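You operate a simulated robot arm through the tools that you are given. There is no shell and no other tool.

Carry out the task below with a simulated robot arm. There is one attempt and no reset: what you move stays moved.

JOB
Dust the potatoes all over from the green shaker.
Fine: twist its top open, then shut again; shaker back in the rack, nothing spilt beside the dish.
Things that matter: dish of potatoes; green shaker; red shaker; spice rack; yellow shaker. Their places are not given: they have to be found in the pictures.

The check looks at the end state, three seconds after you hand in, the way a careful person would. Anything else that was tipped, shoved, dropped, spilled or broken makes it a failure.

ROBOT AND FRAMES
A 6-joint arm with a two-finger parallel gripper, fixed in place. Base frame: the origin is at the foot of the arm, x ahead of it, y to its left, z up; the work surface is at about z = 0.86. Units: m, rad, N and s.
With the tool pointing down near the work surface it reaches from about 0.24 to 0.64 m from the base axis. Its first joint turns from -1.152 to 1.152 rad. Payload 2.7 kg.
The tool frame sits at the grasp point between the pads (the TCP): z along the fingers, y along the line on which they close. The tips reach 0.023 m beyond it. The gripper opens to 0.094 m. The fingers are 0.038 m wide and 0.01 m thick; the gripper's body (0.054 by 0.096 m) begins 0.039 m behind the TCP.
Orientation is told as [roll, pitch, yaw] about the base's x, y, z axes, in that order, counted from this pose: with the fingers straight down and closing along the base's y, the tool's x points along the base's -x, its y along +y and its z along -z.

CONTROLS
- The arm moves only by the tool apply_moves. Its arguments are lists of equal length, an entry for each row: "slide": the shift along the tool's x, y, z in m, a list of three; "rot": the turn, a rotation vector about the tool's x, y, z in rad, a list of three; "claw": the closure in counts, from 0 (fully open) to 255 (shut). In form: {"slide": [[x, y, z], ...], "rot": [[wx, wy, wz], ...], "claw": [claw, ...]}. A call has 1 to 20 rows; each row is the pose to reach, as a shift and turn from the pose commanded when the call began, along the tool's axes at that moment. Each row takes 0.2 s and may step no farther than 0.05 m and 0.15 rad from the row before; otherwise, or with a gripper value out of range, the whole call is refused. A pose out of reach is approached as far as the arm can. The call stops where the force on the tool passes 40 N (or 10 N more than at its start, if that is more) or the arm is blocked; 0.2 s more then pass. Each finger travels about 0.045 m/s and halts on what it meets, pressing with about 31 N; the grip force reading is that of the motor and also rises with nothing between the fingers. The clock runs only during rows and for 0.2 s after the last one: add rows that repeat a pose to give the fingers time. It gives the time, the measured TCP pose, the force on the tool (base axes), the opening and the grip force at its end, in the units of the frame above (readings bear some noise), with the torque about the TCP (base axes, N m) and any sound that the robot's microphone picked up, and new pictures: "pictures" is both (left out), scene, wrist or none.
- Cameras (640 x 400 px; columns grow to the right, rows downward): "scene" is fixed at [0.0711, -0.4157, 1.4142]; the picture's right is [0.89, -0.46, 0.00], its down [-0.17, -0.34, -0.93] and it looks along [0.42, 0.82, -0.38] (base axes); focal length 372 px, centre (320, 200). "wrist" rides on the gripper at [0.086, 0.016, -0.074] in the tool frame; the picture's right is [-0.18, 0.98, 0.00], its down [-0.58, -0.11, -0.81] and it looks along [-0.79, -0.15, 0.59] (tool axes); focal length 243 px, centre (320, 200).
- locate(camera, pixels): for up to 12 pixels [column, row] of the newest picture of that camera ("zoom" is the newest enlarged one), the place [x, y, z] in the base frame of the surface seen there, good to about 0.003 m, but the place of the scene camera against the robot may be out by one fixed shift of up to 0.018 m in any direction. It takes no simulated time.
- inspect(camera, box): a new picture of the part [left, top, right, bottom] of that camera's present view, enlarged. It takes no simulated time.
- job_done(): hands the job in; it is judged then, once.

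Unless the task says otherwise, let go and move clear before handing in.

The tools are called after "Request:" as name(argument=value, ...) on one line, values as JSON. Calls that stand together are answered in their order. apply_moves: Moves the arm, as the interface text tells. Its arguments: {"type":"object","properties":{"slide":{"type":"array","items":{"type":"array","items":{"type":"number"}}},"rot":{"type":"array","items":{"type":"array","items":{"type":"number"}}},"claw":{"type":"array","items":{"type":"number"}},"pictures":{"type":"string","enum":["both","scene","wrist","none"]}},"required":["slide","rot","claw"]} The other tools are called the same way: locate (camera, pixels) gives the place of the surface under pixels of a picture; inspect (camera, box) takes an enlarged picture of a part of a camera's view; job_done () hands the job in.

At the start:

```text
clock: 0.0
eef_pos: [0.338, -0.0189, 1.2616]
orientation: [0.0, 0.0, 0.001]
force: [0.1, 0.1, -0.2]
wrist_torque: [0.03, -0.01, 0.02]
width: 0.0938
finger_force: 0.1
```

scene: 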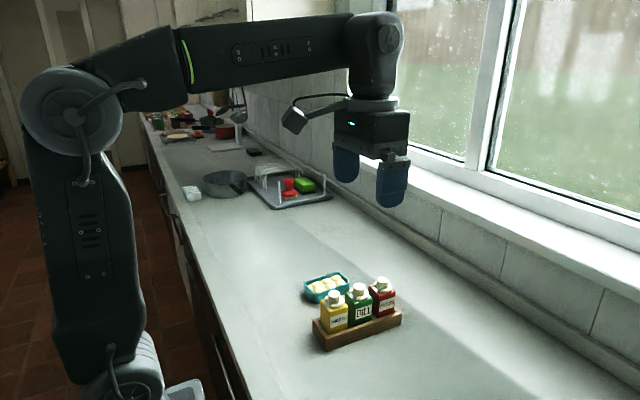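
wrist: 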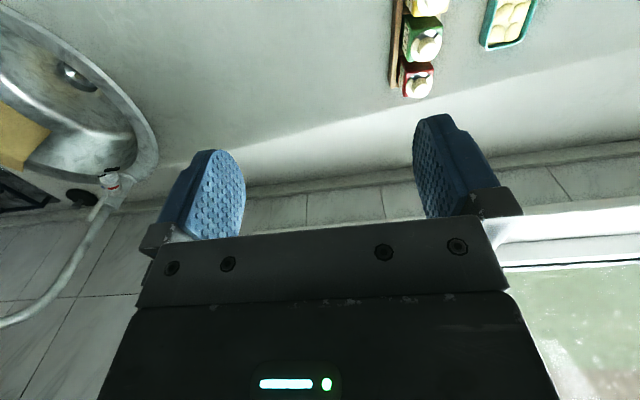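

The scene picture shows three shakers in a wooden rack around pixel (357,315), with the dish of potatoes just behind it at about (326,288). I'll enlarge that area before moving.

Request:
inspect(camera="scene", box=[280, 250, 424, 360])

Request:
inspect(camera="wrist", box=[360, 0, 560, 120])

Request:
locate(camera="scene", pixels=[[334, 294], [359, 288], [382, 281], [326, 285], [363, 312], [330, 345], [400, 318], [304, 290], [350, 283], [330, 274], [250, 300]])

Request:
locate(camera="wrist", pixels=[[425, 45], [420, 85], [410, 35], [397, 50], [510, 18], [488, 46], [525, 40], [393, 85], [300, 100]])

```text
3.64 times, centred on (352, 305) of scene
```

zoom: 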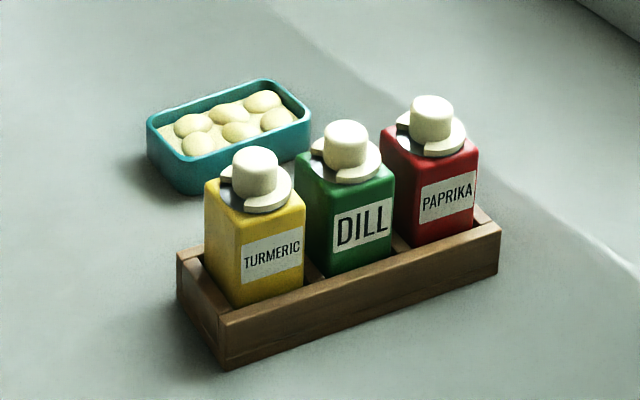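

```text
3.20 times, centred on (460, 60) of wrist
```

zoom: 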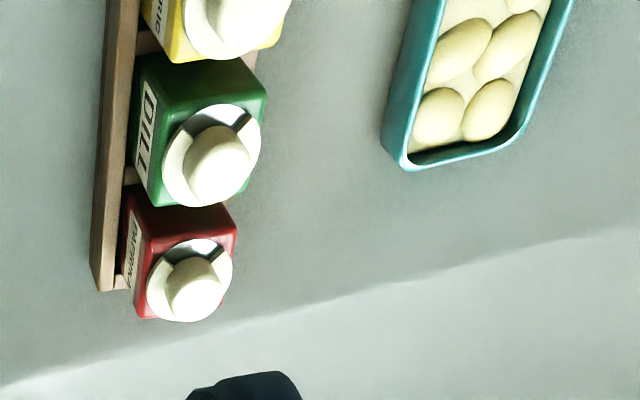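

```text
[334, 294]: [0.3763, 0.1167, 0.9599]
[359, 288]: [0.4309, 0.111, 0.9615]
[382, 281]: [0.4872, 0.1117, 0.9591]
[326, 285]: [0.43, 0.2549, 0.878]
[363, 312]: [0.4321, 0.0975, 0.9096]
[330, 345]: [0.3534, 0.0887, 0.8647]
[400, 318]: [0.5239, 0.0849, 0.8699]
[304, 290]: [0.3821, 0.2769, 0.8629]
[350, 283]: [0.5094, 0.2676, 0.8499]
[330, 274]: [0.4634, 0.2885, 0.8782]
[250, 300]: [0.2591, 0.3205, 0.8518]
```

```text
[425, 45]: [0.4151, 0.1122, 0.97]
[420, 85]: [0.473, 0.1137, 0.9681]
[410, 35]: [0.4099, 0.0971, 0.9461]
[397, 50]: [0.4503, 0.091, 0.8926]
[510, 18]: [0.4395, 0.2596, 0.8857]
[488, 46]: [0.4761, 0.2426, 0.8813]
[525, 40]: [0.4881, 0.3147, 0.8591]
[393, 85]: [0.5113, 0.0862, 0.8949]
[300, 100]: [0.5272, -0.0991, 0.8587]
```

The three shakers stand in a row along x (yellow about 0.36, green about 0.42, red about 0.47) at y≈0.11, and the dish is around (0.44, 0.265). The two cameras disagree by about 1 cm, so I'll bring the wrist camera closer above the green shaker to see its top.

Request:
apply_moves(slide=[[-0.008, 0.018, 0.022], [-0.016, 0.036, 0.044], [-0.024, 0.054, 0.066], [-0.032, 0.072, 0.088], [-0.04, 0.09, 0.11], [-0.048, 0.108, 0.132], [-0.055, 0.124, 0.15], [-0.06, 0.13, 0.16], [-0.06, 0.13, 0.16]], rot=[[0, 0, 0], [0, 0, 0], [0, 0, 0], [0, 0, 0], [0, 0, 0], [0, 0, 0], [0, 0, 0], [0, 0, 0], [0, 0, 0]], claw=[0, 0, 0, 0, 0, 0, 0, 0, 0], pictures="both")

```text
clock: 2.0
eef_pos: [0.3979, 0.1097, 1.0996]
orientation: [-0.001, 0.001, 0.0]
force: [-0.4, 0.5, -0.3]
wrist_torque: [0.0, -0.01, -0.01]
width: 0.0938
finger_force: 0.0
```

scene: 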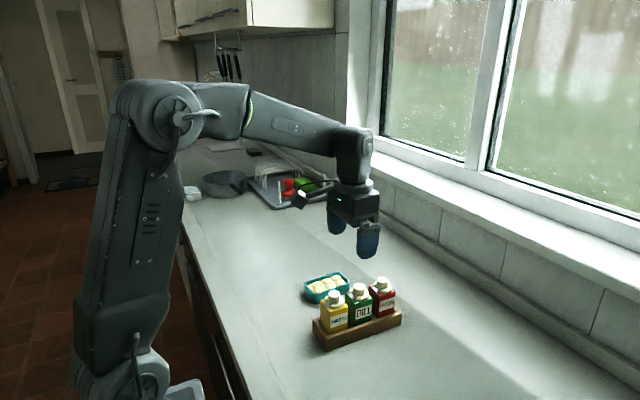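
wrist: 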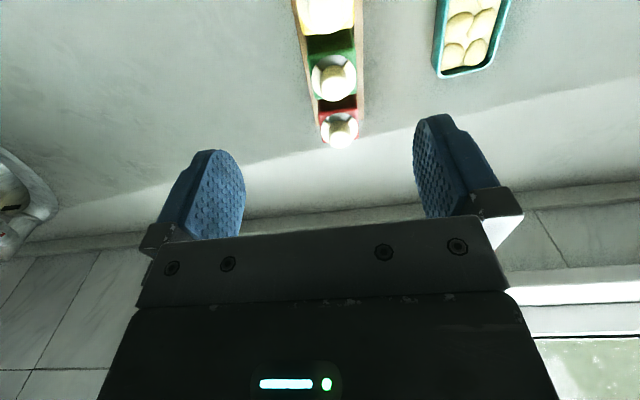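

The wrist view now shows the green top at about (334,76) and the red at (340,128), with the dish at (470,35). I'll enlarge these and measure them.

Request:
inspect(camera="wrist", box=[280, 0, 400, 150])

Request:
inspect(camera="scene", box=[312, 265, 408, 355])

Request:
locate(camera="wrist", pixels=[[334, 72], [336, 124], [316, 76], [355, 74], [318, 96], [309, 42], [353, 40], [466, 34], [443, 74], [489, 67], [434, 40], [230, 100]])

```text
2.67 times, centred on (340, 75) of wrist
```

zoom: 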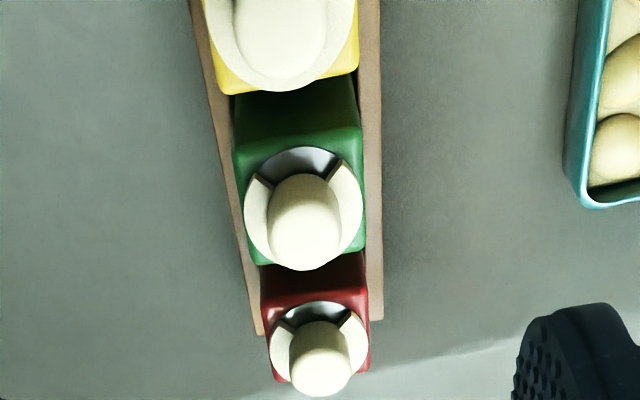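

```text
4.44 times, centred on (360, 310) of scene
```

zoom: 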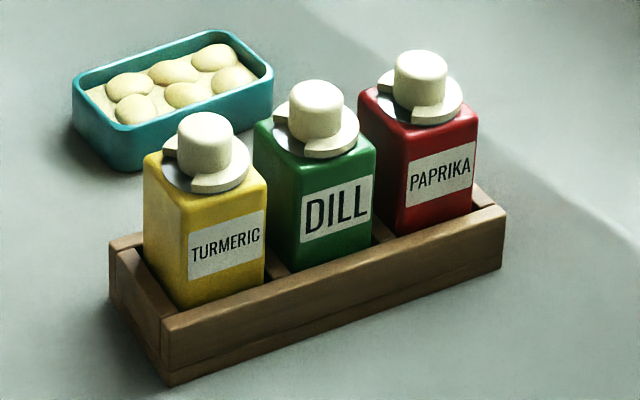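

```text
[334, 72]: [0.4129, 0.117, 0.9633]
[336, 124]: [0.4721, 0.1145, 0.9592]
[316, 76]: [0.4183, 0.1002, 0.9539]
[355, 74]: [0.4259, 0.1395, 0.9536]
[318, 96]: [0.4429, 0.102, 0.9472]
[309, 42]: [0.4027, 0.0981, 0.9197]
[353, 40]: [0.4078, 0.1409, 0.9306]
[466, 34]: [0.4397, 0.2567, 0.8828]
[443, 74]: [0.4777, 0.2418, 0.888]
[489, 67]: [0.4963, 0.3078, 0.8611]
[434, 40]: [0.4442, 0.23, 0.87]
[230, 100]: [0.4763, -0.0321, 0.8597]
```

The notch in each disc faces the robot (-x) and shows a grey plate beneath it. I'll look much closer at the green cap for holes, marks or arrows.

Request:
inspect(camera="wrist", box=[314, 44, 360, 104])

Request:
inspect(camera="scene", box=[366, 272, 398, 298])

Request:
inspect(camera="scene", box=[342, 278, 376, 326])

```text
6.67 times, centred on (337, 74) of wrist
```

zoom: 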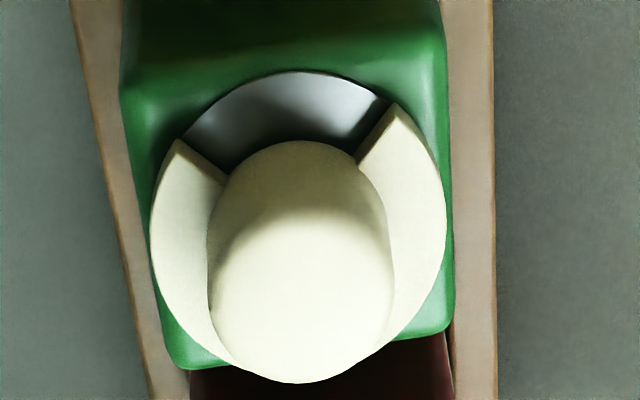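

```text
15.38 times, centred on (382, 285) of scene
```

zoom: 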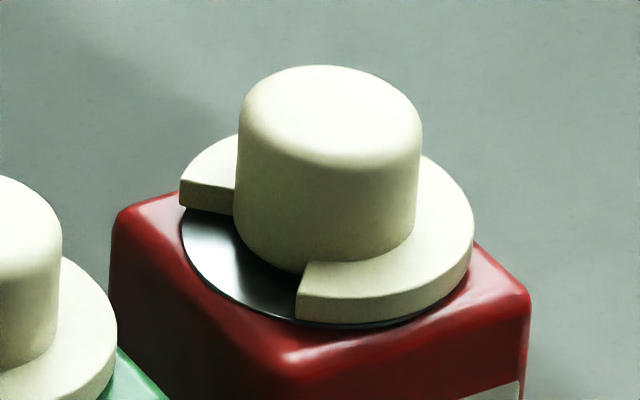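

```text
8.33 times, centred on (359, 302) of scene
```

zoom: 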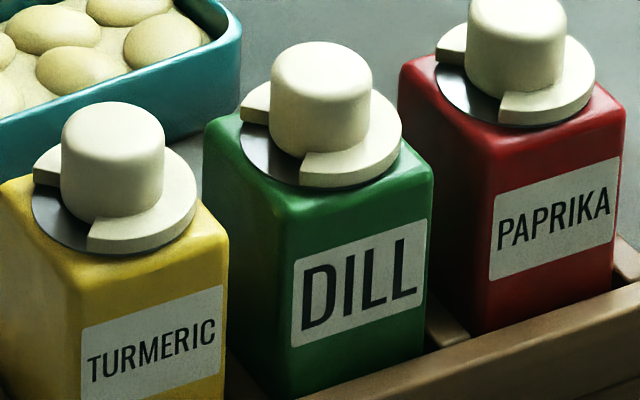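

The plate in the notch is plain metal, so the holes must be under the disc. I'll measure precise points on the green shaker, rack and caps through zoomed wrist views.

Request:
inspect(camera="wrist", box=[289, 44, 385, 104])

Request:
locate(camera="zoom", pixels=[[155, 235], [443, 228], [212, 280], [388, 280], [295, 376], [298, 250], [300, 78], [182, 145], [397, 112], [130, 90], [438, 75], [440, 325]])

Request:
locate(camera="wrist", pixels=[[296, 8], [357, 20], [420, 40], [322, 122], [357, 126], [338, 134], [323, 25], [345, 25], [315, 20], [362, 118], [417, 110], [330, 100]])

```text
6.67 times, centred on (337, 74) of wrist
```

zoom: 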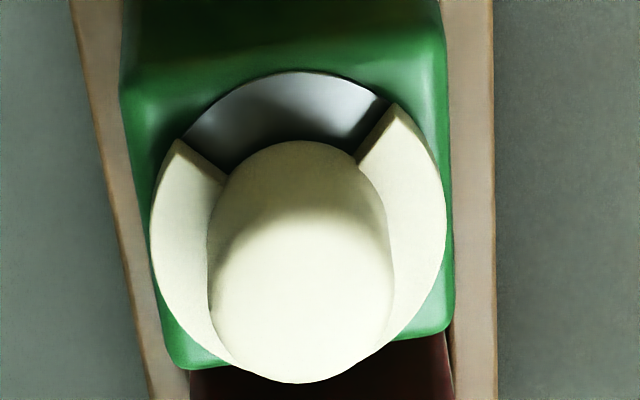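

```text
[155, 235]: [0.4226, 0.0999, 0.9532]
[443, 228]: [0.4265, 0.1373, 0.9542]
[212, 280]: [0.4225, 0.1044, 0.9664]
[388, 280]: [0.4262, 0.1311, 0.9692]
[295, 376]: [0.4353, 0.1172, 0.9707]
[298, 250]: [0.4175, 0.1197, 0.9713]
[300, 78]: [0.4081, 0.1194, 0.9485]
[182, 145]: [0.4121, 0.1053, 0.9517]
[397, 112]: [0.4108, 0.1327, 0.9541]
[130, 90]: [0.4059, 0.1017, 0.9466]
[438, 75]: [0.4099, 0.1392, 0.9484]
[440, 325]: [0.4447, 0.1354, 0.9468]
```

```text
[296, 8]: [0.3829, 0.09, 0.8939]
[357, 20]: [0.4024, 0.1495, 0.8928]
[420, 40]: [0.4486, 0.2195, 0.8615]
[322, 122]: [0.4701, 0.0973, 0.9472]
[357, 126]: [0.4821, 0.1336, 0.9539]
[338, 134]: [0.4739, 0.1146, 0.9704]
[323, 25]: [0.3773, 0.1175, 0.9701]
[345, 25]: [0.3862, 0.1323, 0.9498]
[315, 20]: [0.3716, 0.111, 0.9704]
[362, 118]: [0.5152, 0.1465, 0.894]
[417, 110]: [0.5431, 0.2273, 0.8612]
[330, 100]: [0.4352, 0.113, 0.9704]
```

The measurements agree: green knob centre about (0.4245, 0.1185), knob top z≈0.9705, disc top 0.9535, body top 0.9475, rack rim 0.894, counter 0.860. I'll move to just above the knob and check alignment before gripping it.

Request:
apply_moves(slide=[[-0.0133, 0.0044, 0.02], [-0.0266, 0.0088, 0.04], [-0.0266, 0.0088, 0.065], [-0.0266, 0.0088, 0.08], [-0.0266, 0.0088, 0.08]], rot=[[0, 0, 0], [0, 0, 0], [0, 0, 0], [0, 0, 0], [0, 0, 0]], claw=[40, 80, 80, 80, 80], pictures="both")

```text
clock: 3.2
eef_pos: [0.4232, 0.1181, 1.0219]
orientation: [0.001, 0.001, -0.001]
force: [0.6, 0.2, 0.1]
wrist_torque: [-0.02, -0.01, -0.01]
width: 0.0645
finger_force: 0.0
```

scene: 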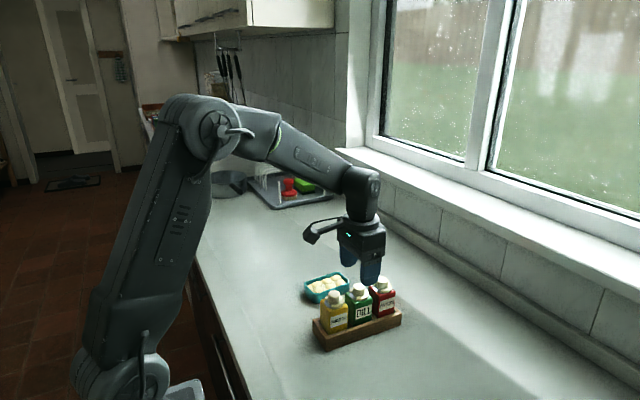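
wrist: 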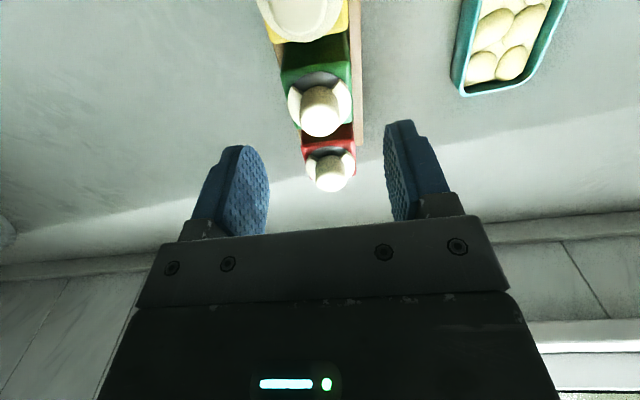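

The gripper is now above the green knob, whose top is at about (320,110) in the wrist view. I'll re-measure the knob from here before descending.

Request:
inspect(camera="wrist", box=[270, 60, 366, 140])

Request:
locate(camera="wrist", pixels=[[304, 108], [336, 108], [320, 120], [319, 90], [320, 134], [320, 78], [290, 100], [350, 98], [331, 180], [300, 20]])

```text
5.00 times, centred on (318, 100) of wrist
```

zoom: 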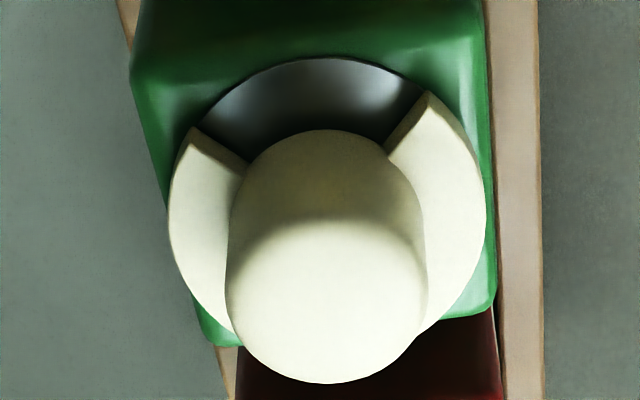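

```text
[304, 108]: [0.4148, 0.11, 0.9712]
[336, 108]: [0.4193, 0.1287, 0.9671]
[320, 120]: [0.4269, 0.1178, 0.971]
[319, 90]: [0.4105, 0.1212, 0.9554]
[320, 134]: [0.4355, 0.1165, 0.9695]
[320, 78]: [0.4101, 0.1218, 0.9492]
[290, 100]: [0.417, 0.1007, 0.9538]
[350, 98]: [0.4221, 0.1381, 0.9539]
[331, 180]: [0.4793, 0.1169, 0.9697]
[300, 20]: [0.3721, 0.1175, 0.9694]
```

The knob centre measures (0.4235, 0.119), which matches the TCP to within a millimetre. I'll descend so the tips sit about 2.5 mm above the disc, then close on the knob.

Request:
apply_moves(slide=[[0, 0.0005, 0.015], [0, 0.0005, 0.03], [0, 0.0005, 0.038], [0, 0.0005, 0.0425], [0, 0.0005, 0.0425], [0, 0.0005, 0.0425], [0, 0.0005, 0.0425], [0, 0.0005, 0.0425], [0, 0.0005, 0.0425]], rot=[[0, 0, 0], [0, 0, 0], [0, 0, 0], [0, 0, 0], [0, 0, 0], [0, 0, 0], [0, 0, 0], [0, 0, 0], [0, 0, 0]], claw=[80, 80, 80, 80, 110, 150, 190, 230, 230], pictures="both")

```text
clock: 5.2
eef_pos: [0.4235, 0.1195, 0.9775]
orientation: [0.0, -0.001, -0.001]
force: [-0.3, -0.4, 0.2]
wrist_torque: [-0.02, 0.02, 0.03]
width: 0.0237
finger_force: 31.1
```

scene: 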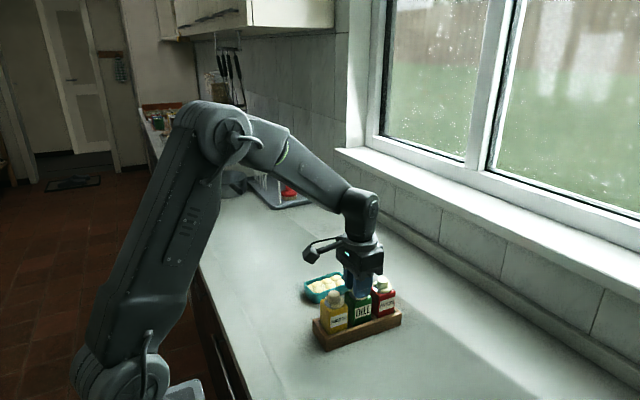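
wrist: 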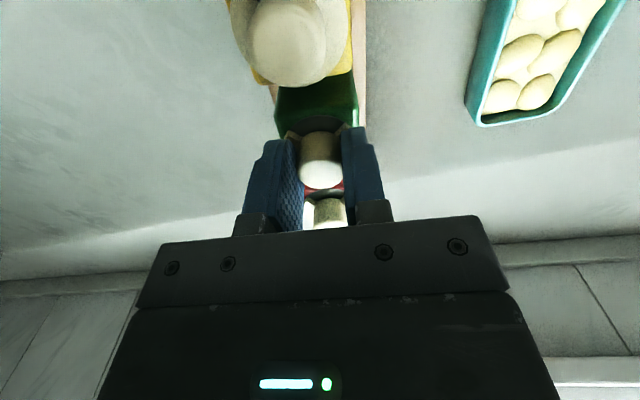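

The knob is gripped (width 0.0237, force 31 N). I'll try a small counter-clockwise twist (negative about tool z) and read the torque.

Request:
apply_moves(slide=[[0, 0, 0], [0, 0, 0], [0, 0, 0], [0, 0, 0]], rot=[[0, 0, -0.07], [0, 0, -0.14], [0, 0, -0.2], [0, 0, -0.2]], claw=[230, 230, 230, 230], pictures="both")

Request:
inspect(camera="scene", box=[330, 268, 400, 330])

```text
clock: 6.2
eef_pos: [0.4233, 0.1197, 0.9772]
orientation: [-0.003, 0.002, 0.201]
force: [-1.5, -3.5, -1.0]
wrist_torque: [-0.31, 0.06, -0.01]
width: 0.0236
finger_force: 31.1
```

scene: 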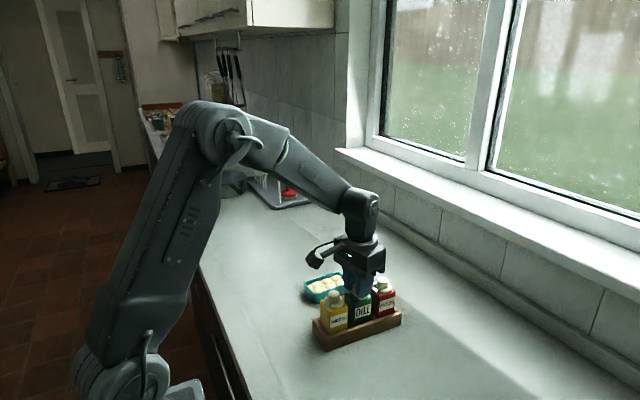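
wrist: 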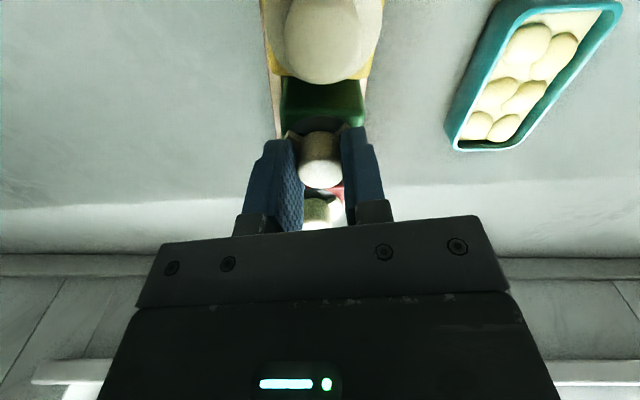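

```text
6.45 times, centred on (365, 299) of scene
```

zoom: 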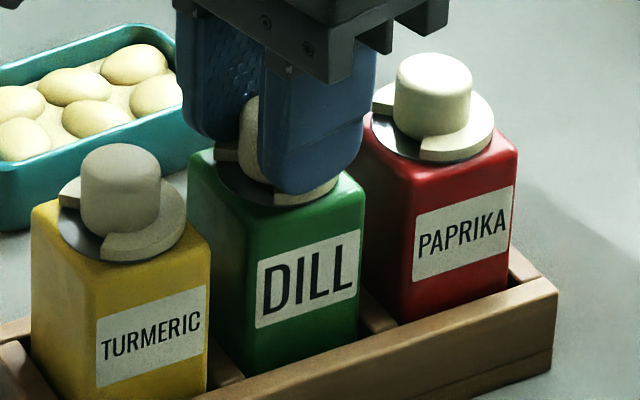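

The tool turned 0.2 rad with almost no vertical-axis torque (-0.01), and the body and neighbours look unmoved, so the cap appears to turn freely. I'll continue counter-clockwise in small steps and watch the torque.

Request:
apply_moves(slide=[[0, 0, 0], [0, 0, 0], [0, 0, 0], [0, 0, 0], [0, 0, 0], [0, 0, 0]], rot=[[0, 0, -0.08], [0, 0, -0.16], [0, 0, -0.24], [0, 0, -0.32], [0, 0, -0.4], [0, 0, -0.4]], claw=[230, 230, 230, 230, 230, 230], pictures="both")

Request:
inspect(camera="scene", box=[330, 268, 400, 330])

Request:
inspect(camera="wrist", box=[240, 60, 400, 240])

```text
clock: 7.6
eef_pos: [0.4243, 0.1191, 0.9788]
orientation: [-0.002, 0.0, 0.603]
force: [2.0, -7.0, 1.4]
wrist_torque: [-0.55, -0.08, 0.0]
width: 0.0237
finger_force: 31.1
```

scene: 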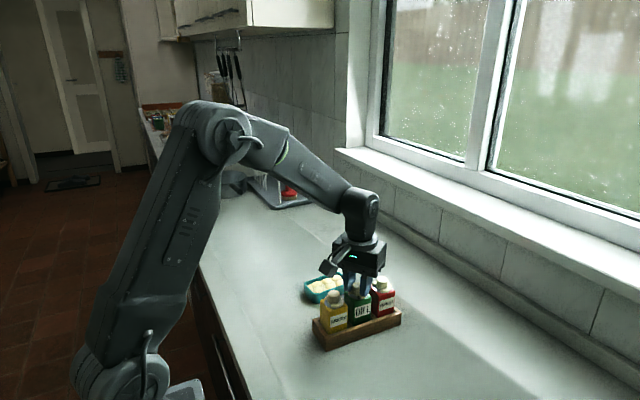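
wrist: 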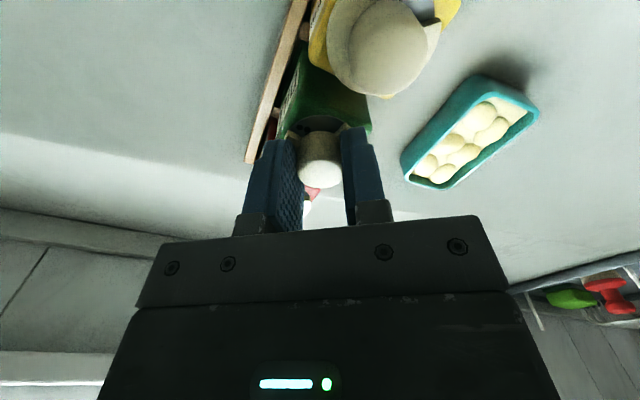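

```text
6.45 times, centred on (365, 299) of scene
```

zoom: 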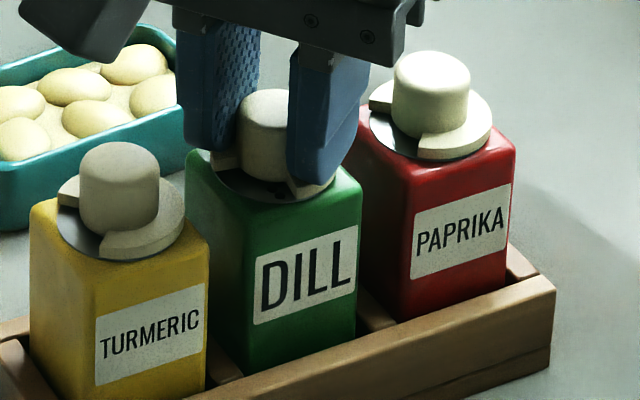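

```text
2.22 times, centred on (320, 150) of wrist
```

zoom: 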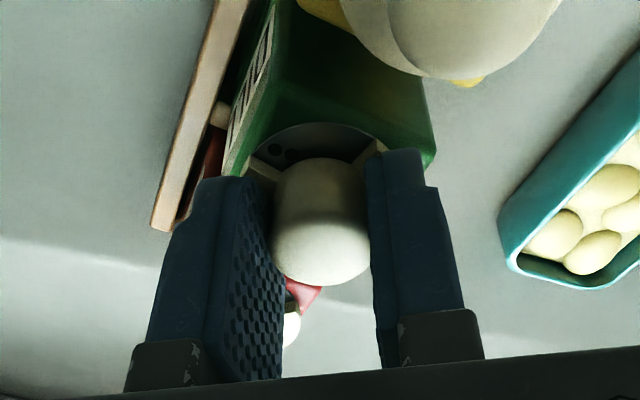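

Two dark holes now show in the notch at zoom pixels (275,150) and (292,157), so counter-clockwise opens it. A side load of -7 N in y has built up (slight off-centring), so I'll nudge 1 mm towards -y to relieve it before turning on.

Request:
apply_moves(slide=[[0.0003, -0.0004, 0], [0.0006, -0.0008, 0], [0.0006, -0.0008, 0]], rot=[[0, 0, 0], [0, 0, 0], [0, 0, 0]], claw=[230, 230, 230], pictures="none")

```text
clock: 8.4
eef_pos: [0.4237, 0.1175, 0.9788]
orientation: [0.0, 0.0, 0.601]
force: [0.6, 0.4, -0.4]
wrist_torque: [0.01, 0.0, 0.01]
width: 0.0235
finger_force: 30.9
```

The nudge removed the side load entirely. I'll continue the twist counter-clockwise by 0.5 rad.

Request:
apply_moves(slide=[[0, 0, 0], [0, 0, 0], [0, 0, 0], [0, 0, 0], [0, 0, 0], [0, 0, 0]], rot=[[0, 0, -0.1], [0, 0, -0.2], [0, 0, -0.3], [0, 0, -0.4], [0, 0, -0.5], [0, 0, -0.5]], claw=[230, 230, 230, 230, 230, 230], pictures="both")

Request:
inspect(camera="scene", box=[330, 268, 400, 330])

Request:
inspect(camera="wrist", box=[260, 80, 380, 170])

```text
clock: 9.8
eef_pos: [0.4237, 0.1181, 0.9774]
orientation: [0.001, 0.0, 1.1]
force: [0.3, -0.3, 0.2]
wrist_torque: [-0.01, -0.09, 0.01]
width: 0.0234
finger_force: 31.4
```

scene: 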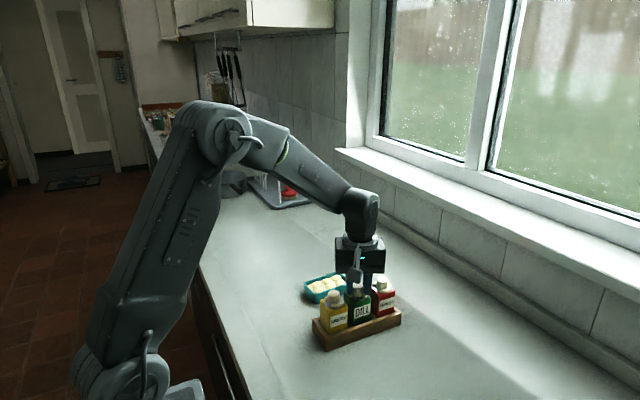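
wrist: 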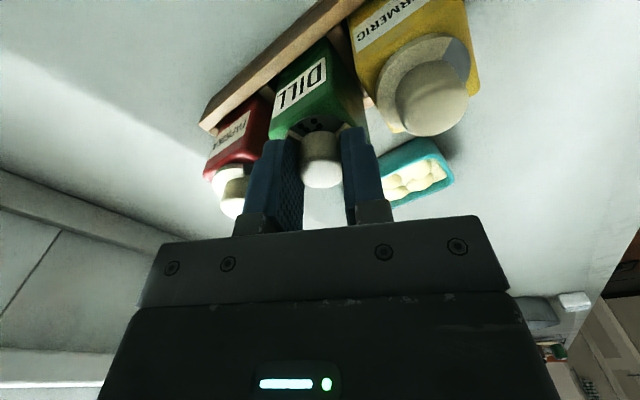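

```text
6.45 times, centred on (365, 299) of scene
```

zoom: 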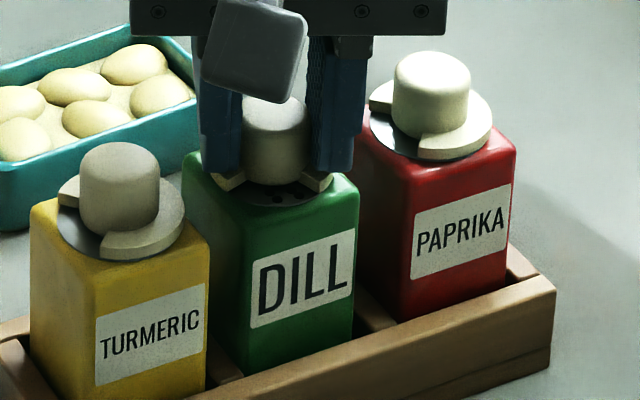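

```text
4.44 times, centred on (320, 125) of wrist
```

zoom: 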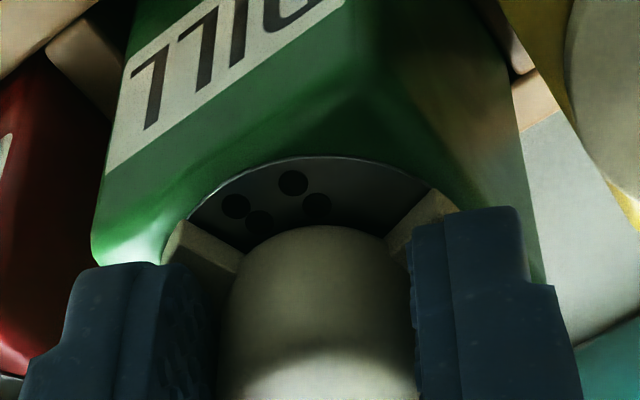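

Four holes are now visible in the notch, still off to its left side. I'll turn on towards 1.57 rad to centre them, checking for an end stop.

Request:
apply_moves(slide=[[0, 0, 0], [0, 0, 0], [0, 0, 0], [0, 0, 0], [0, 0, 0], [0, 0, 0], [0, 0, 0]], rot=[[0, 0, -0.08], [0, 0, -0.16], [0, 0, -0.24], [0, 0, -0.32], [0, 0, -0.4], [0, 0, -0.46], [0, 0, -0.46]], claw=[230, 230, 230, 230, 230, 230, 230], pictures="both")

Request:
inspect(camera="wrist", box=[260, 80, 380, 170])

Request:
inspect(camera="scene", box=[330, 268, 400, 330])

```text
clock: 11.4
eef_pos: [0.4242, 0.119, 0.9795]
orientation: [-0.002, 0.0, 1.563]
force: [6.1, -2.9, -0.6]
wrist_torque: [-0.33, -0.46, 0.0]
width: 0.0234
finger_force: 31.3
```

scene: 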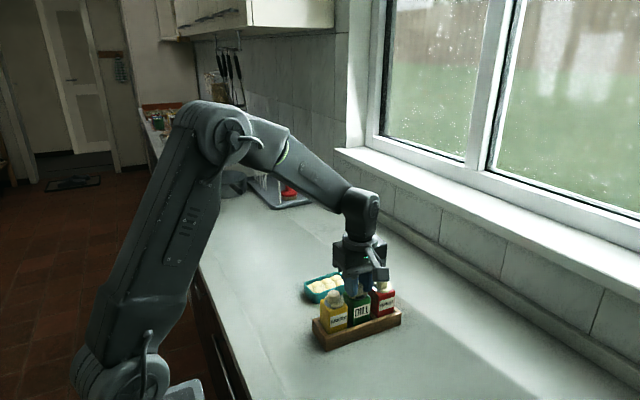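
wrist: 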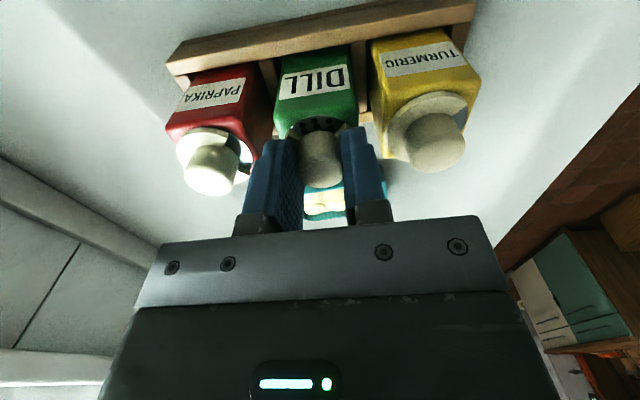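

```text
4.44 times, centred on (320, 125) of wrist
```

zoom: 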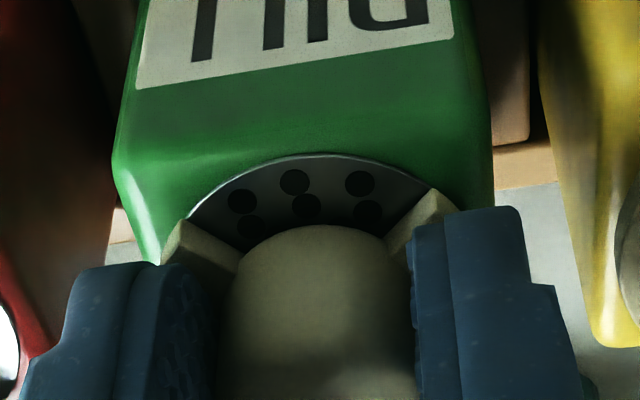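

```text
6.45 times, centred on (365, 299) of scene
```

zoom: 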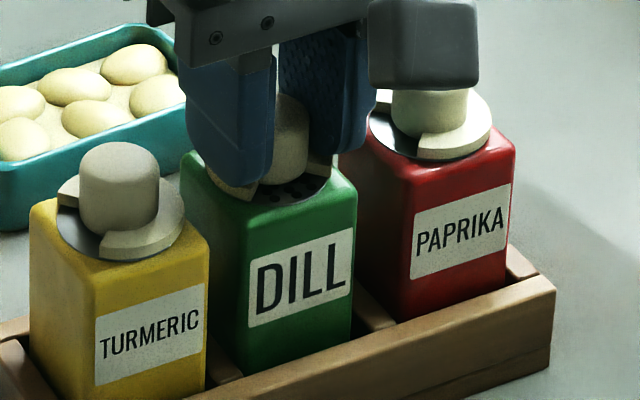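

All six holes are now centred in the notch, so the top is open. I'll relieve the small side load, release the knob by opening slightly, and rise straight up.

Request:
apply_moves(slide=[[0.0002, -0.0004, 0], [0.0004, -0.0009, 0], [0.0004, -0.0009, 0], [0.0004, -0.0009, 0], [0.0004, -0.0009, 0], [0.0004, -0.0009, 0], [0.0004, -0.0009, -0.015], [0.0004, -0.0009, -0.04], [0.0004, -0.0009, -0.06], [0.0004, -0.0009, -0.06]], rot=[[0, 0, 0], [0, 0, 0], [0, 0, 0], [0, 0, 0], [0, 0, 0], [0, 0, 0], [0, 0, 0], [0, 0, 0], [0, 0, 0], [0, 0, 0]], claw=[230, 230, 230, 150, 150, 150, 150, 150, 150, 150], pictures="both")

Request:
inspect(camera="scene", box=[310, 268, 410, 355])

```text
clock: 13.6
eef_pos: [0.4252, 0.1165, 1.0388]
orientation: [0.001, -0.001, 1.56]
force: [0.1, 0.2, 0.0]
wrist_torque: [-0.01, 0.01, 0.0]
width: 0.0386
finger_force: 0.0
```

scene: 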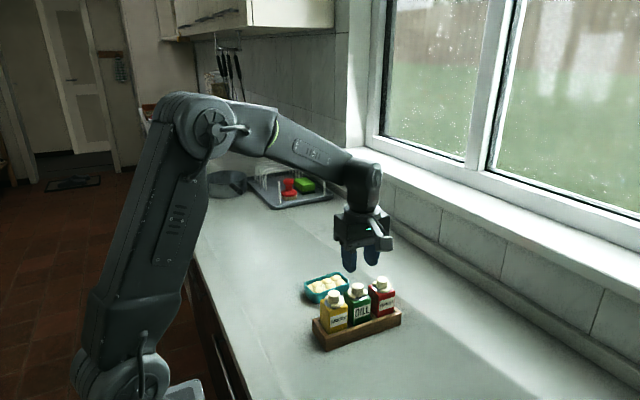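
wrist: 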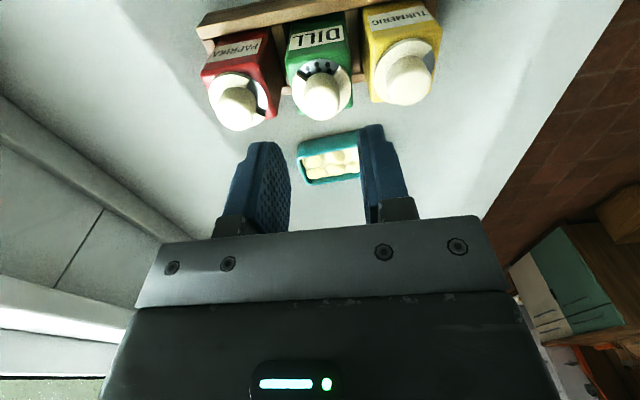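

```text
4.60 times, centred on (360, 312) of scene
```

zoom: 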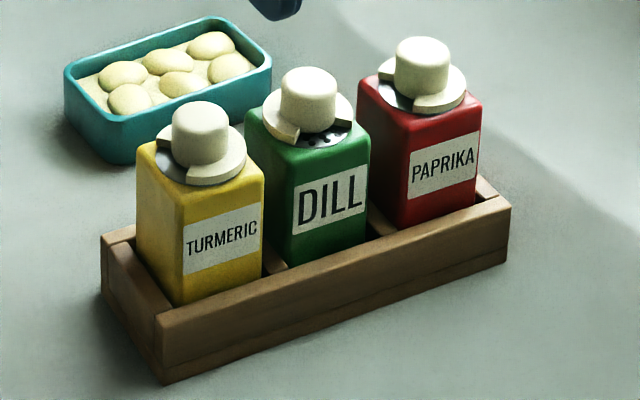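

The green top is open with the holes facing -y, and all three shakers stand upright. From this view I'll measure body edges and the rack to know slot position and yaw.

Request:
inspect(camera="wrist", box=[190, 0, 450, 140])

Request:
locate(camera="wrist", pixels=[[291, 67], [349, 62], [288, 30], [344, 20], [204, 25], [385, 5], [204, 75], [268, 66], [370, 60], [432, 50], [298, 183], [325, 160]])

```text
2.46 times, centred on (320, 70) of wrist
```

zoom: 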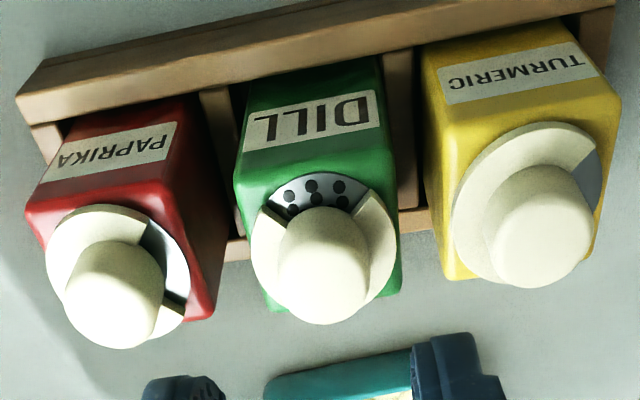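

```text
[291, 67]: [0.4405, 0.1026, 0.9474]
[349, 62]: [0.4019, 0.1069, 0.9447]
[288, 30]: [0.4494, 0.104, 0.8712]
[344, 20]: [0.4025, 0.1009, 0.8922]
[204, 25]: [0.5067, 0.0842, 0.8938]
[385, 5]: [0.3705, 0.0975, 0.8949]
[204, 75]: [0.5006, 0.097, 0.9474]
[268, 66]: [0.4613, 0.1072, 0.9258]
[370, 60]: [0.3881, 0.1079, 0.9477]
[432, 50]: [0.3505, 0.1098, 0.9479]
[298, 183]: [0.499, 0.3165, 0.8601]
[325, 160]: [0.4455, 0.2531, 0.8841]
```

I'll take finer zoom measurements of the green body edges and the dividers.

Request:
inspect(camera="wrist", box=[270, 10, 370, 130])

```text
3.33 times, centred on (320, 70) of wrist
```

zoom: 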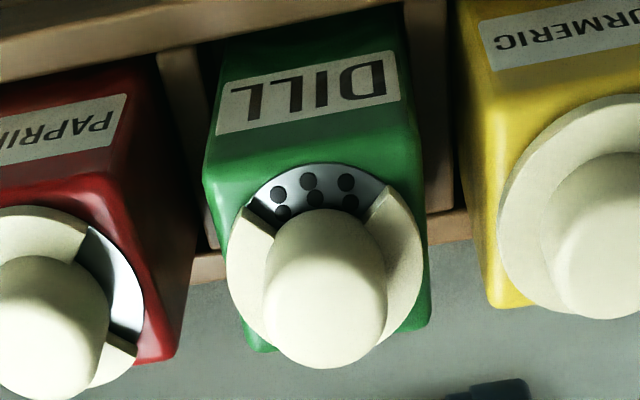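

Request:
locate(camera="zoom", pixels=[[206, 176], [420, 152], [222, 110], [404, 92], [180, 90], [430, 120], [250, 348], [428, 318], [200, 262], [462, 225], [330, 130], [322, 290]])

```text
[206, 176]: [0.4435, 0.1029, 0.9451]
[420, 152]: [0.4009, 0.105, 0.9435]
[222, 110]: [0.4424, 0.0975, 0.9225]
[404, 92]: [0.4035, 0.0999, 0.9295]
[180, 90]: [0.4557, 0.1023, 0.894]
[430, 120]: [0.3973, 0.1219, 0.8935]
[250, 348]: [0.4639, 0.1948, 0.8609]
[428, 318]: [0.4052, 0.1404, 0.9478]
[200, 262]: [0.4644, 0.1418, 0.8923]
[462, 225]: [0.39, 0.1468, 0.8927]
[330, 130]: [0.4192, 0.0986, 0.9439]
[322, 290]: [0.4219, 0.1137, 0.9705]
```

I want the rack's yaw more precisely so the body grasp is square; I'll locate points along the rim and the knob tops.

Request:
inspect(camera="wrist", box=[190, 0, 450, 140])

Request:
locate(camera="zoom", pixels=[[60, 108], [150, 92], [260, 71], [360, 52], [440, 36], [600, 6], [230, 250], [420, 220], [110, 300], [326, 272], [548, 238], [130, 86]])

```text
2.46 times, centred on (320, 70) of wrist
```

zoom: 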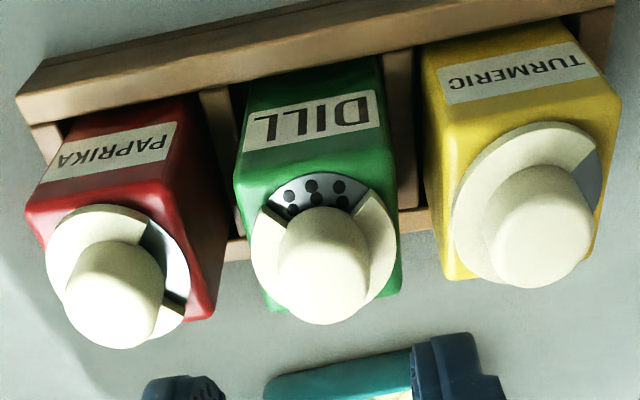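

```text
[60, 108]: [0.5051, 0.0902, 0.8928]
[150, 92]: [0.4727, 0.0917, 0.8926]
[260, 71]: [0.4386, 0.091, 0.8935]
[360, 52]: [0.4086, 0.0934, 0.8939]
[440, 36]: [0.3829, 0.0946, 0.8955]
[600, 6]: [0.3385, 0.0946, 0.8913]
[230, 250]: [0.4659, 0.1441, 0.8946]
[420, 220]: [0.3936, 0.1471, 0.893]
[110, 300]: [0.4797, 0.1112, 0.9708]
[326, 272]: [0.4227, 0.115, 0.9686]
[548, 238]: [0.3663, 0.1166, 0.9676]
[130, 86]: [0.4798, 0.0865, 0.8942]
```

Rim, dividers and knobs give a rack yaw of about -0.035 rad; the green body spans x≈0.401–0.444 and y≈0.098–0.140. I'll turn the tool back to that yaw above the shaker and open fully, ready to grip the body front-to-back.

Request:
apply_moves(slide=[[0, 0, 0], [0, 0, 0], [0, 0, 0], [0, 0, 0], [0, 0, 0], [0, 0.0015, 0], [0, 0.0015, 0], [0, 0.0015, 0], [0, 0.0015, 0], [0, 0.0015, 0], [0, 0.0015, 0], [0, 0.0015, 0]], rot=[[0, 0, 0.145], [0, 0, 0.29], [0, 0, 0.435], [0, 0, 0.58], [0, 0, 0.725], [0, 0, 0.87], [0, 0, 1.015], [0, 0, 1.16], [0, 0, 1.305], [0, 0, 1.45], [0, 0, 1.595], [0, 0, 1.595]], claw=[120, 90, 60, 30, 0, 0, 0, 0, 0, 0, 0, 0], pictures="both")

Request:
inspect(camera="wrist", box=[240, 0, 620, 200])

```text
clock: 16.2
eef_pos: [0.4237, 0.1185, 1.0379]
orientation: [-0.001, 0.002, -0.037]
force: [-0.4, 0.8, 0.9]
wrist_torque: [0.0, -0.03, -0.01]
width: 0.0939
finger_force: 0.0
```

scene: 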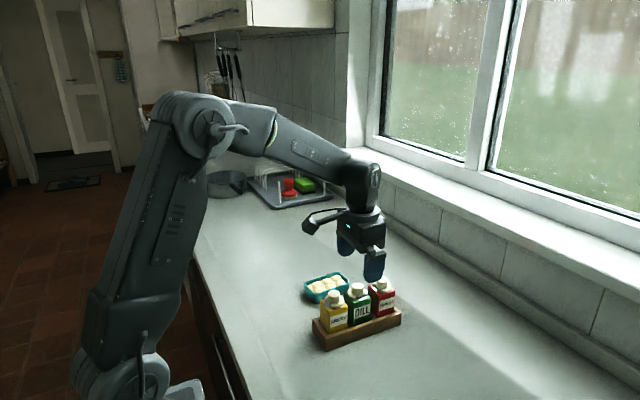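
wrist: 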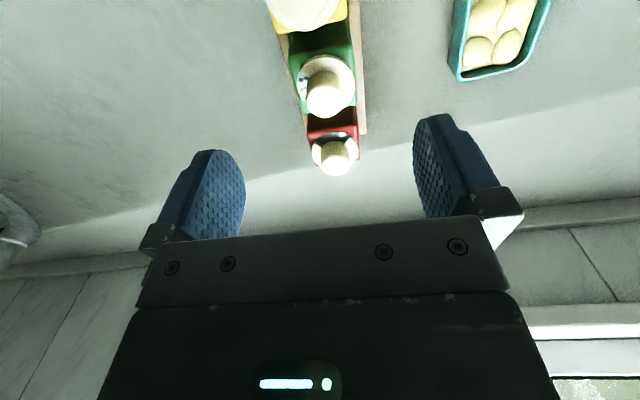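

```text
1.68 times, centred on (430, 100) of wrist
```

zoom: 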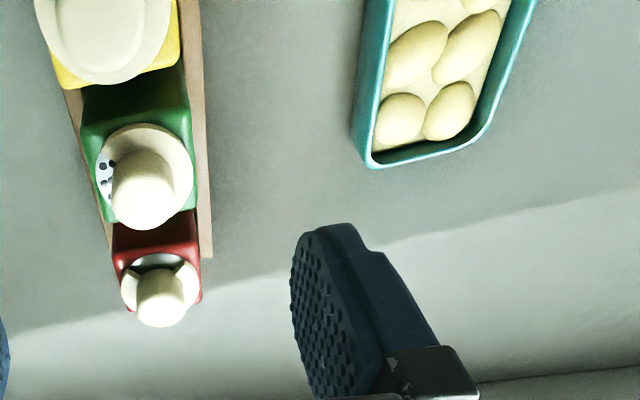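

The tool is square above the green shaker, fully open. I'll descend to TCP z≈0.938 (tips 0.915, above the rim at 0.894) and close on the body.

Request:
apply_moves(slide=[[0, 0, 0.03], [0, 0, 0.06], [0, 0, 0.08], [0, 0, 0.092], [0, 0, 0.1], [0, 0, 0.1], [0, 0, 0.1], [0, 0, 0.1], [0, 0, 0.1], [0, 0, 0.1], [0, 0, 0.1], [0, 0, 0.1]], rot=[[0, 0, 0], [0, 0, 0], [0, 0, 0], [0, 0, 0], [0, 0, 0], [0, 0, 0], [0, 0, 0], [0, 0, 0], [0, 0, 0], [0, 0, 0], [0, 0, 0], [0, 0, 0]], claw=[0, 0, 0, 0, 0, 40, 80, 110, 130, 150, 170, 170], pictures="both")

Request:
inspect(camera="scene", box=[310, 258, 410, 355])

```text
clock: 18.8
eef_pos: [0.4232, 0.1159, 0.9389]
orientation: [-0.001, 0.0, -0.034]
force: [0.6, -0.1, 0.3]
wrist_torque: [-0.04, -0.02, -0.01]
width: 0.0439
finger_force: 31.0
```

scene: 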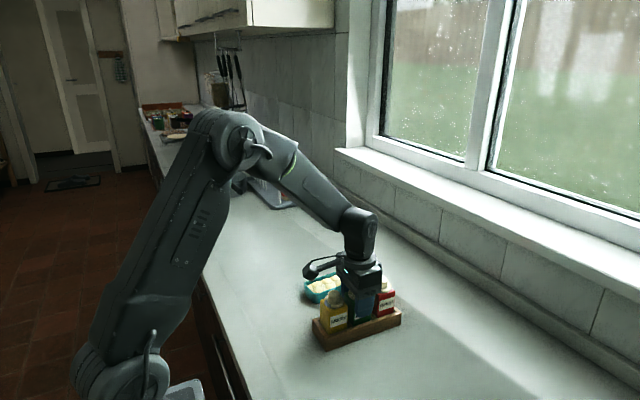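
wrist: 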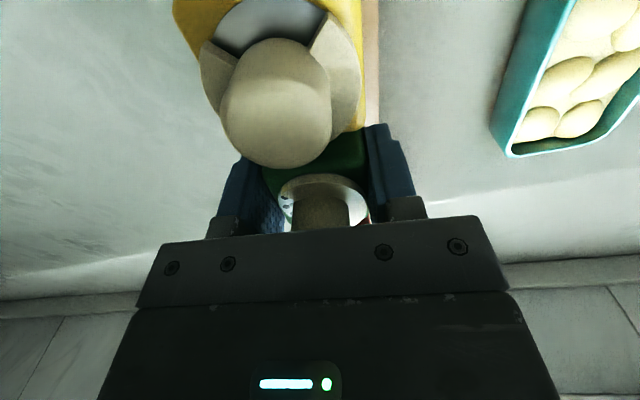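

```text
4.12 times, centred on (360, 306) of scene
```

zoom: 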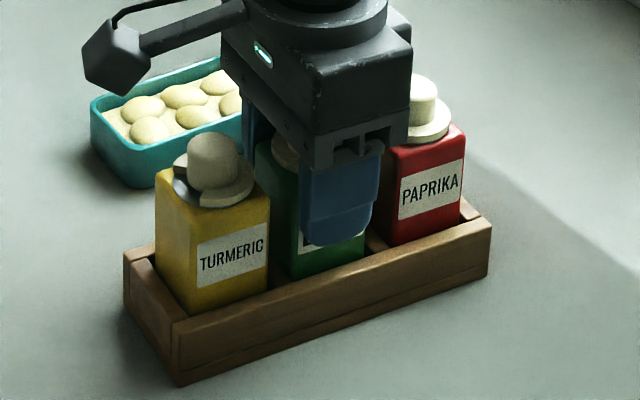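

The body is gripped (width 0.0439, 31 N) with no side load. I'll lift slowly and straight up, watching the force and the neighbours.

Request:
apply_moves(slide=[[0, 0, -0.004], [0, 0, -0.01], [0, 0, -0.02], [0, 0, -0.035], [0, 0, -0.05], [0, 0, -0.05]], rot=[[0, 0, 0], [0, 0, 0], [0, 0, 0], [0, 0, 0], [0, 0, 0], [0, 0, 0]], claw=[170, 170, 170, 170, 170, 170], pictures="both")

Request:
inspect(camera="scene", box=[310, 238, 420, 355])

```text
clock: 20.2
eef_pos: [0.4232, 0.119, 0.9887]
orientation: [0.0, 0.0, -0.035]
force: [0.3, 0.2, -1.8]
wrist_torque: [0.01, -0.01, 0.02]
width: 0.0439
finger_force: 31.1
```

scene: 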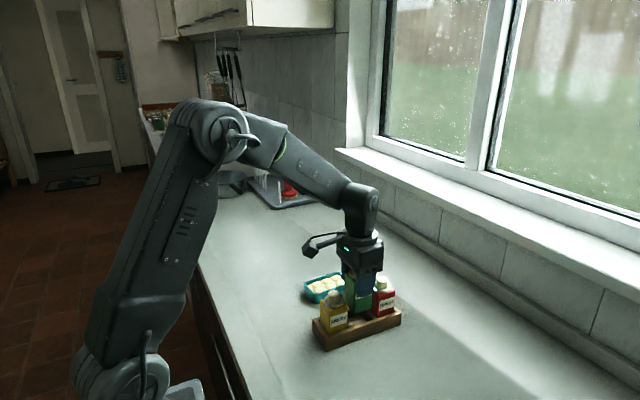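
wrist: 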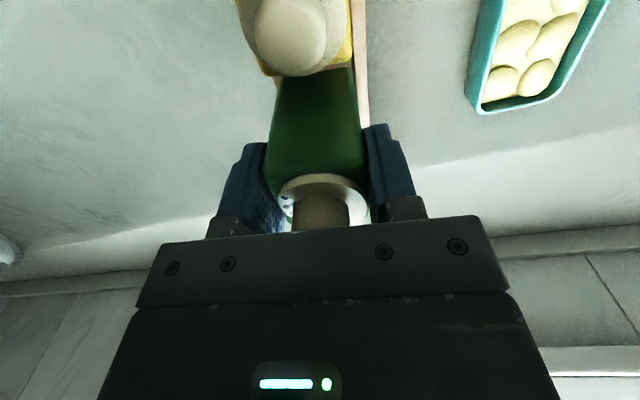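

```text
3.42 times, centred on (365, 296) of scene
```

zoom: 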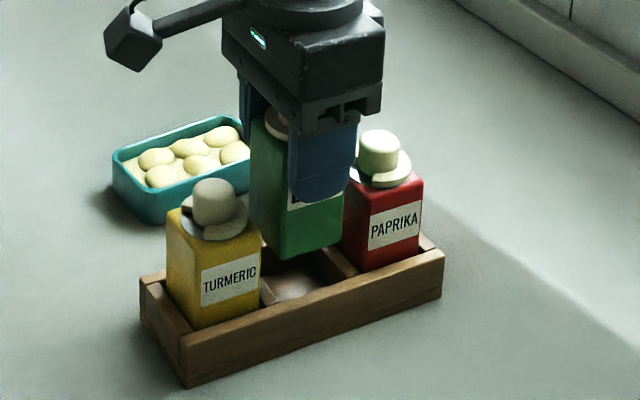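

The shaker is out of its slot (about 1.8 N weight) and both neighbours are untouched. It needs a side grip for inverting, so I'll lift clear, carry it to the open counter at about (0.46, -0.03), and turn it there so the holes will face away from the gripper.

Request:
apply_moves(slide=[[0, 0, -0.03], [0, 0, -0.06], [0, 0, -0.08], [-0.01, -0.035, -0.08], [-0.02, -0.075, -0.08], [-0.03, -0.112, -0.08], [-0.0415, -0.147, -0.08], [-0.0415, -0.147, -0.08]], rot=[[0, 0, 0], [0, 0, 0], [0, 0, 0], [0, 0, 0], [0, 0, 0], [0, 0, 0], [0, 0, 0], [0, 0, 0]], claw=[170, 170, 170, 170, 170, 170, 170, 170], pictures="both")

```text
clock: 22.0
eef_pos: [0.4605, -0.0313, 1.0692]
orientation: [-0.001, 0.0, -0.035]
force: [1.1, 0.2, -2.4]
wrist_torque: [0.0, -0.01, 0.02]
width: 0.0437
finger_force: 31.1
```

scene: 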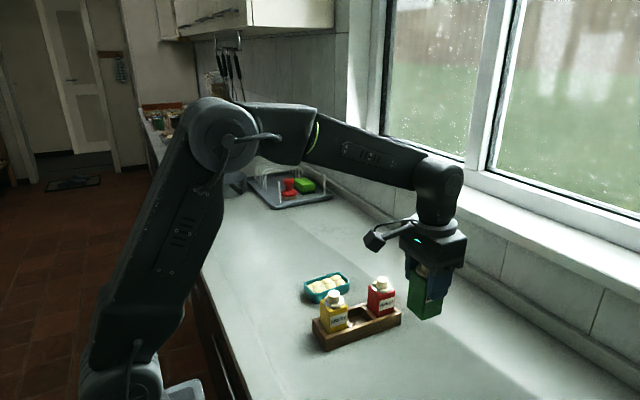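
wrist: 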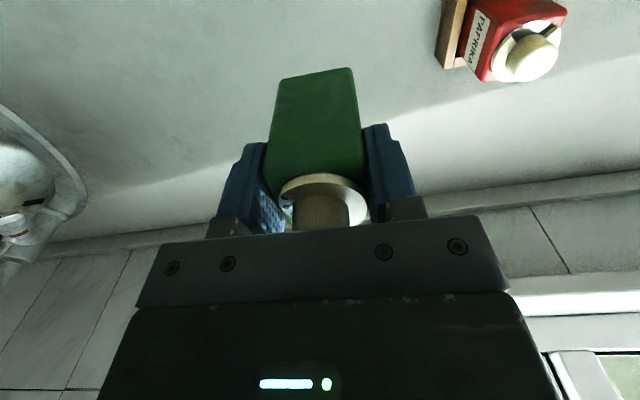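

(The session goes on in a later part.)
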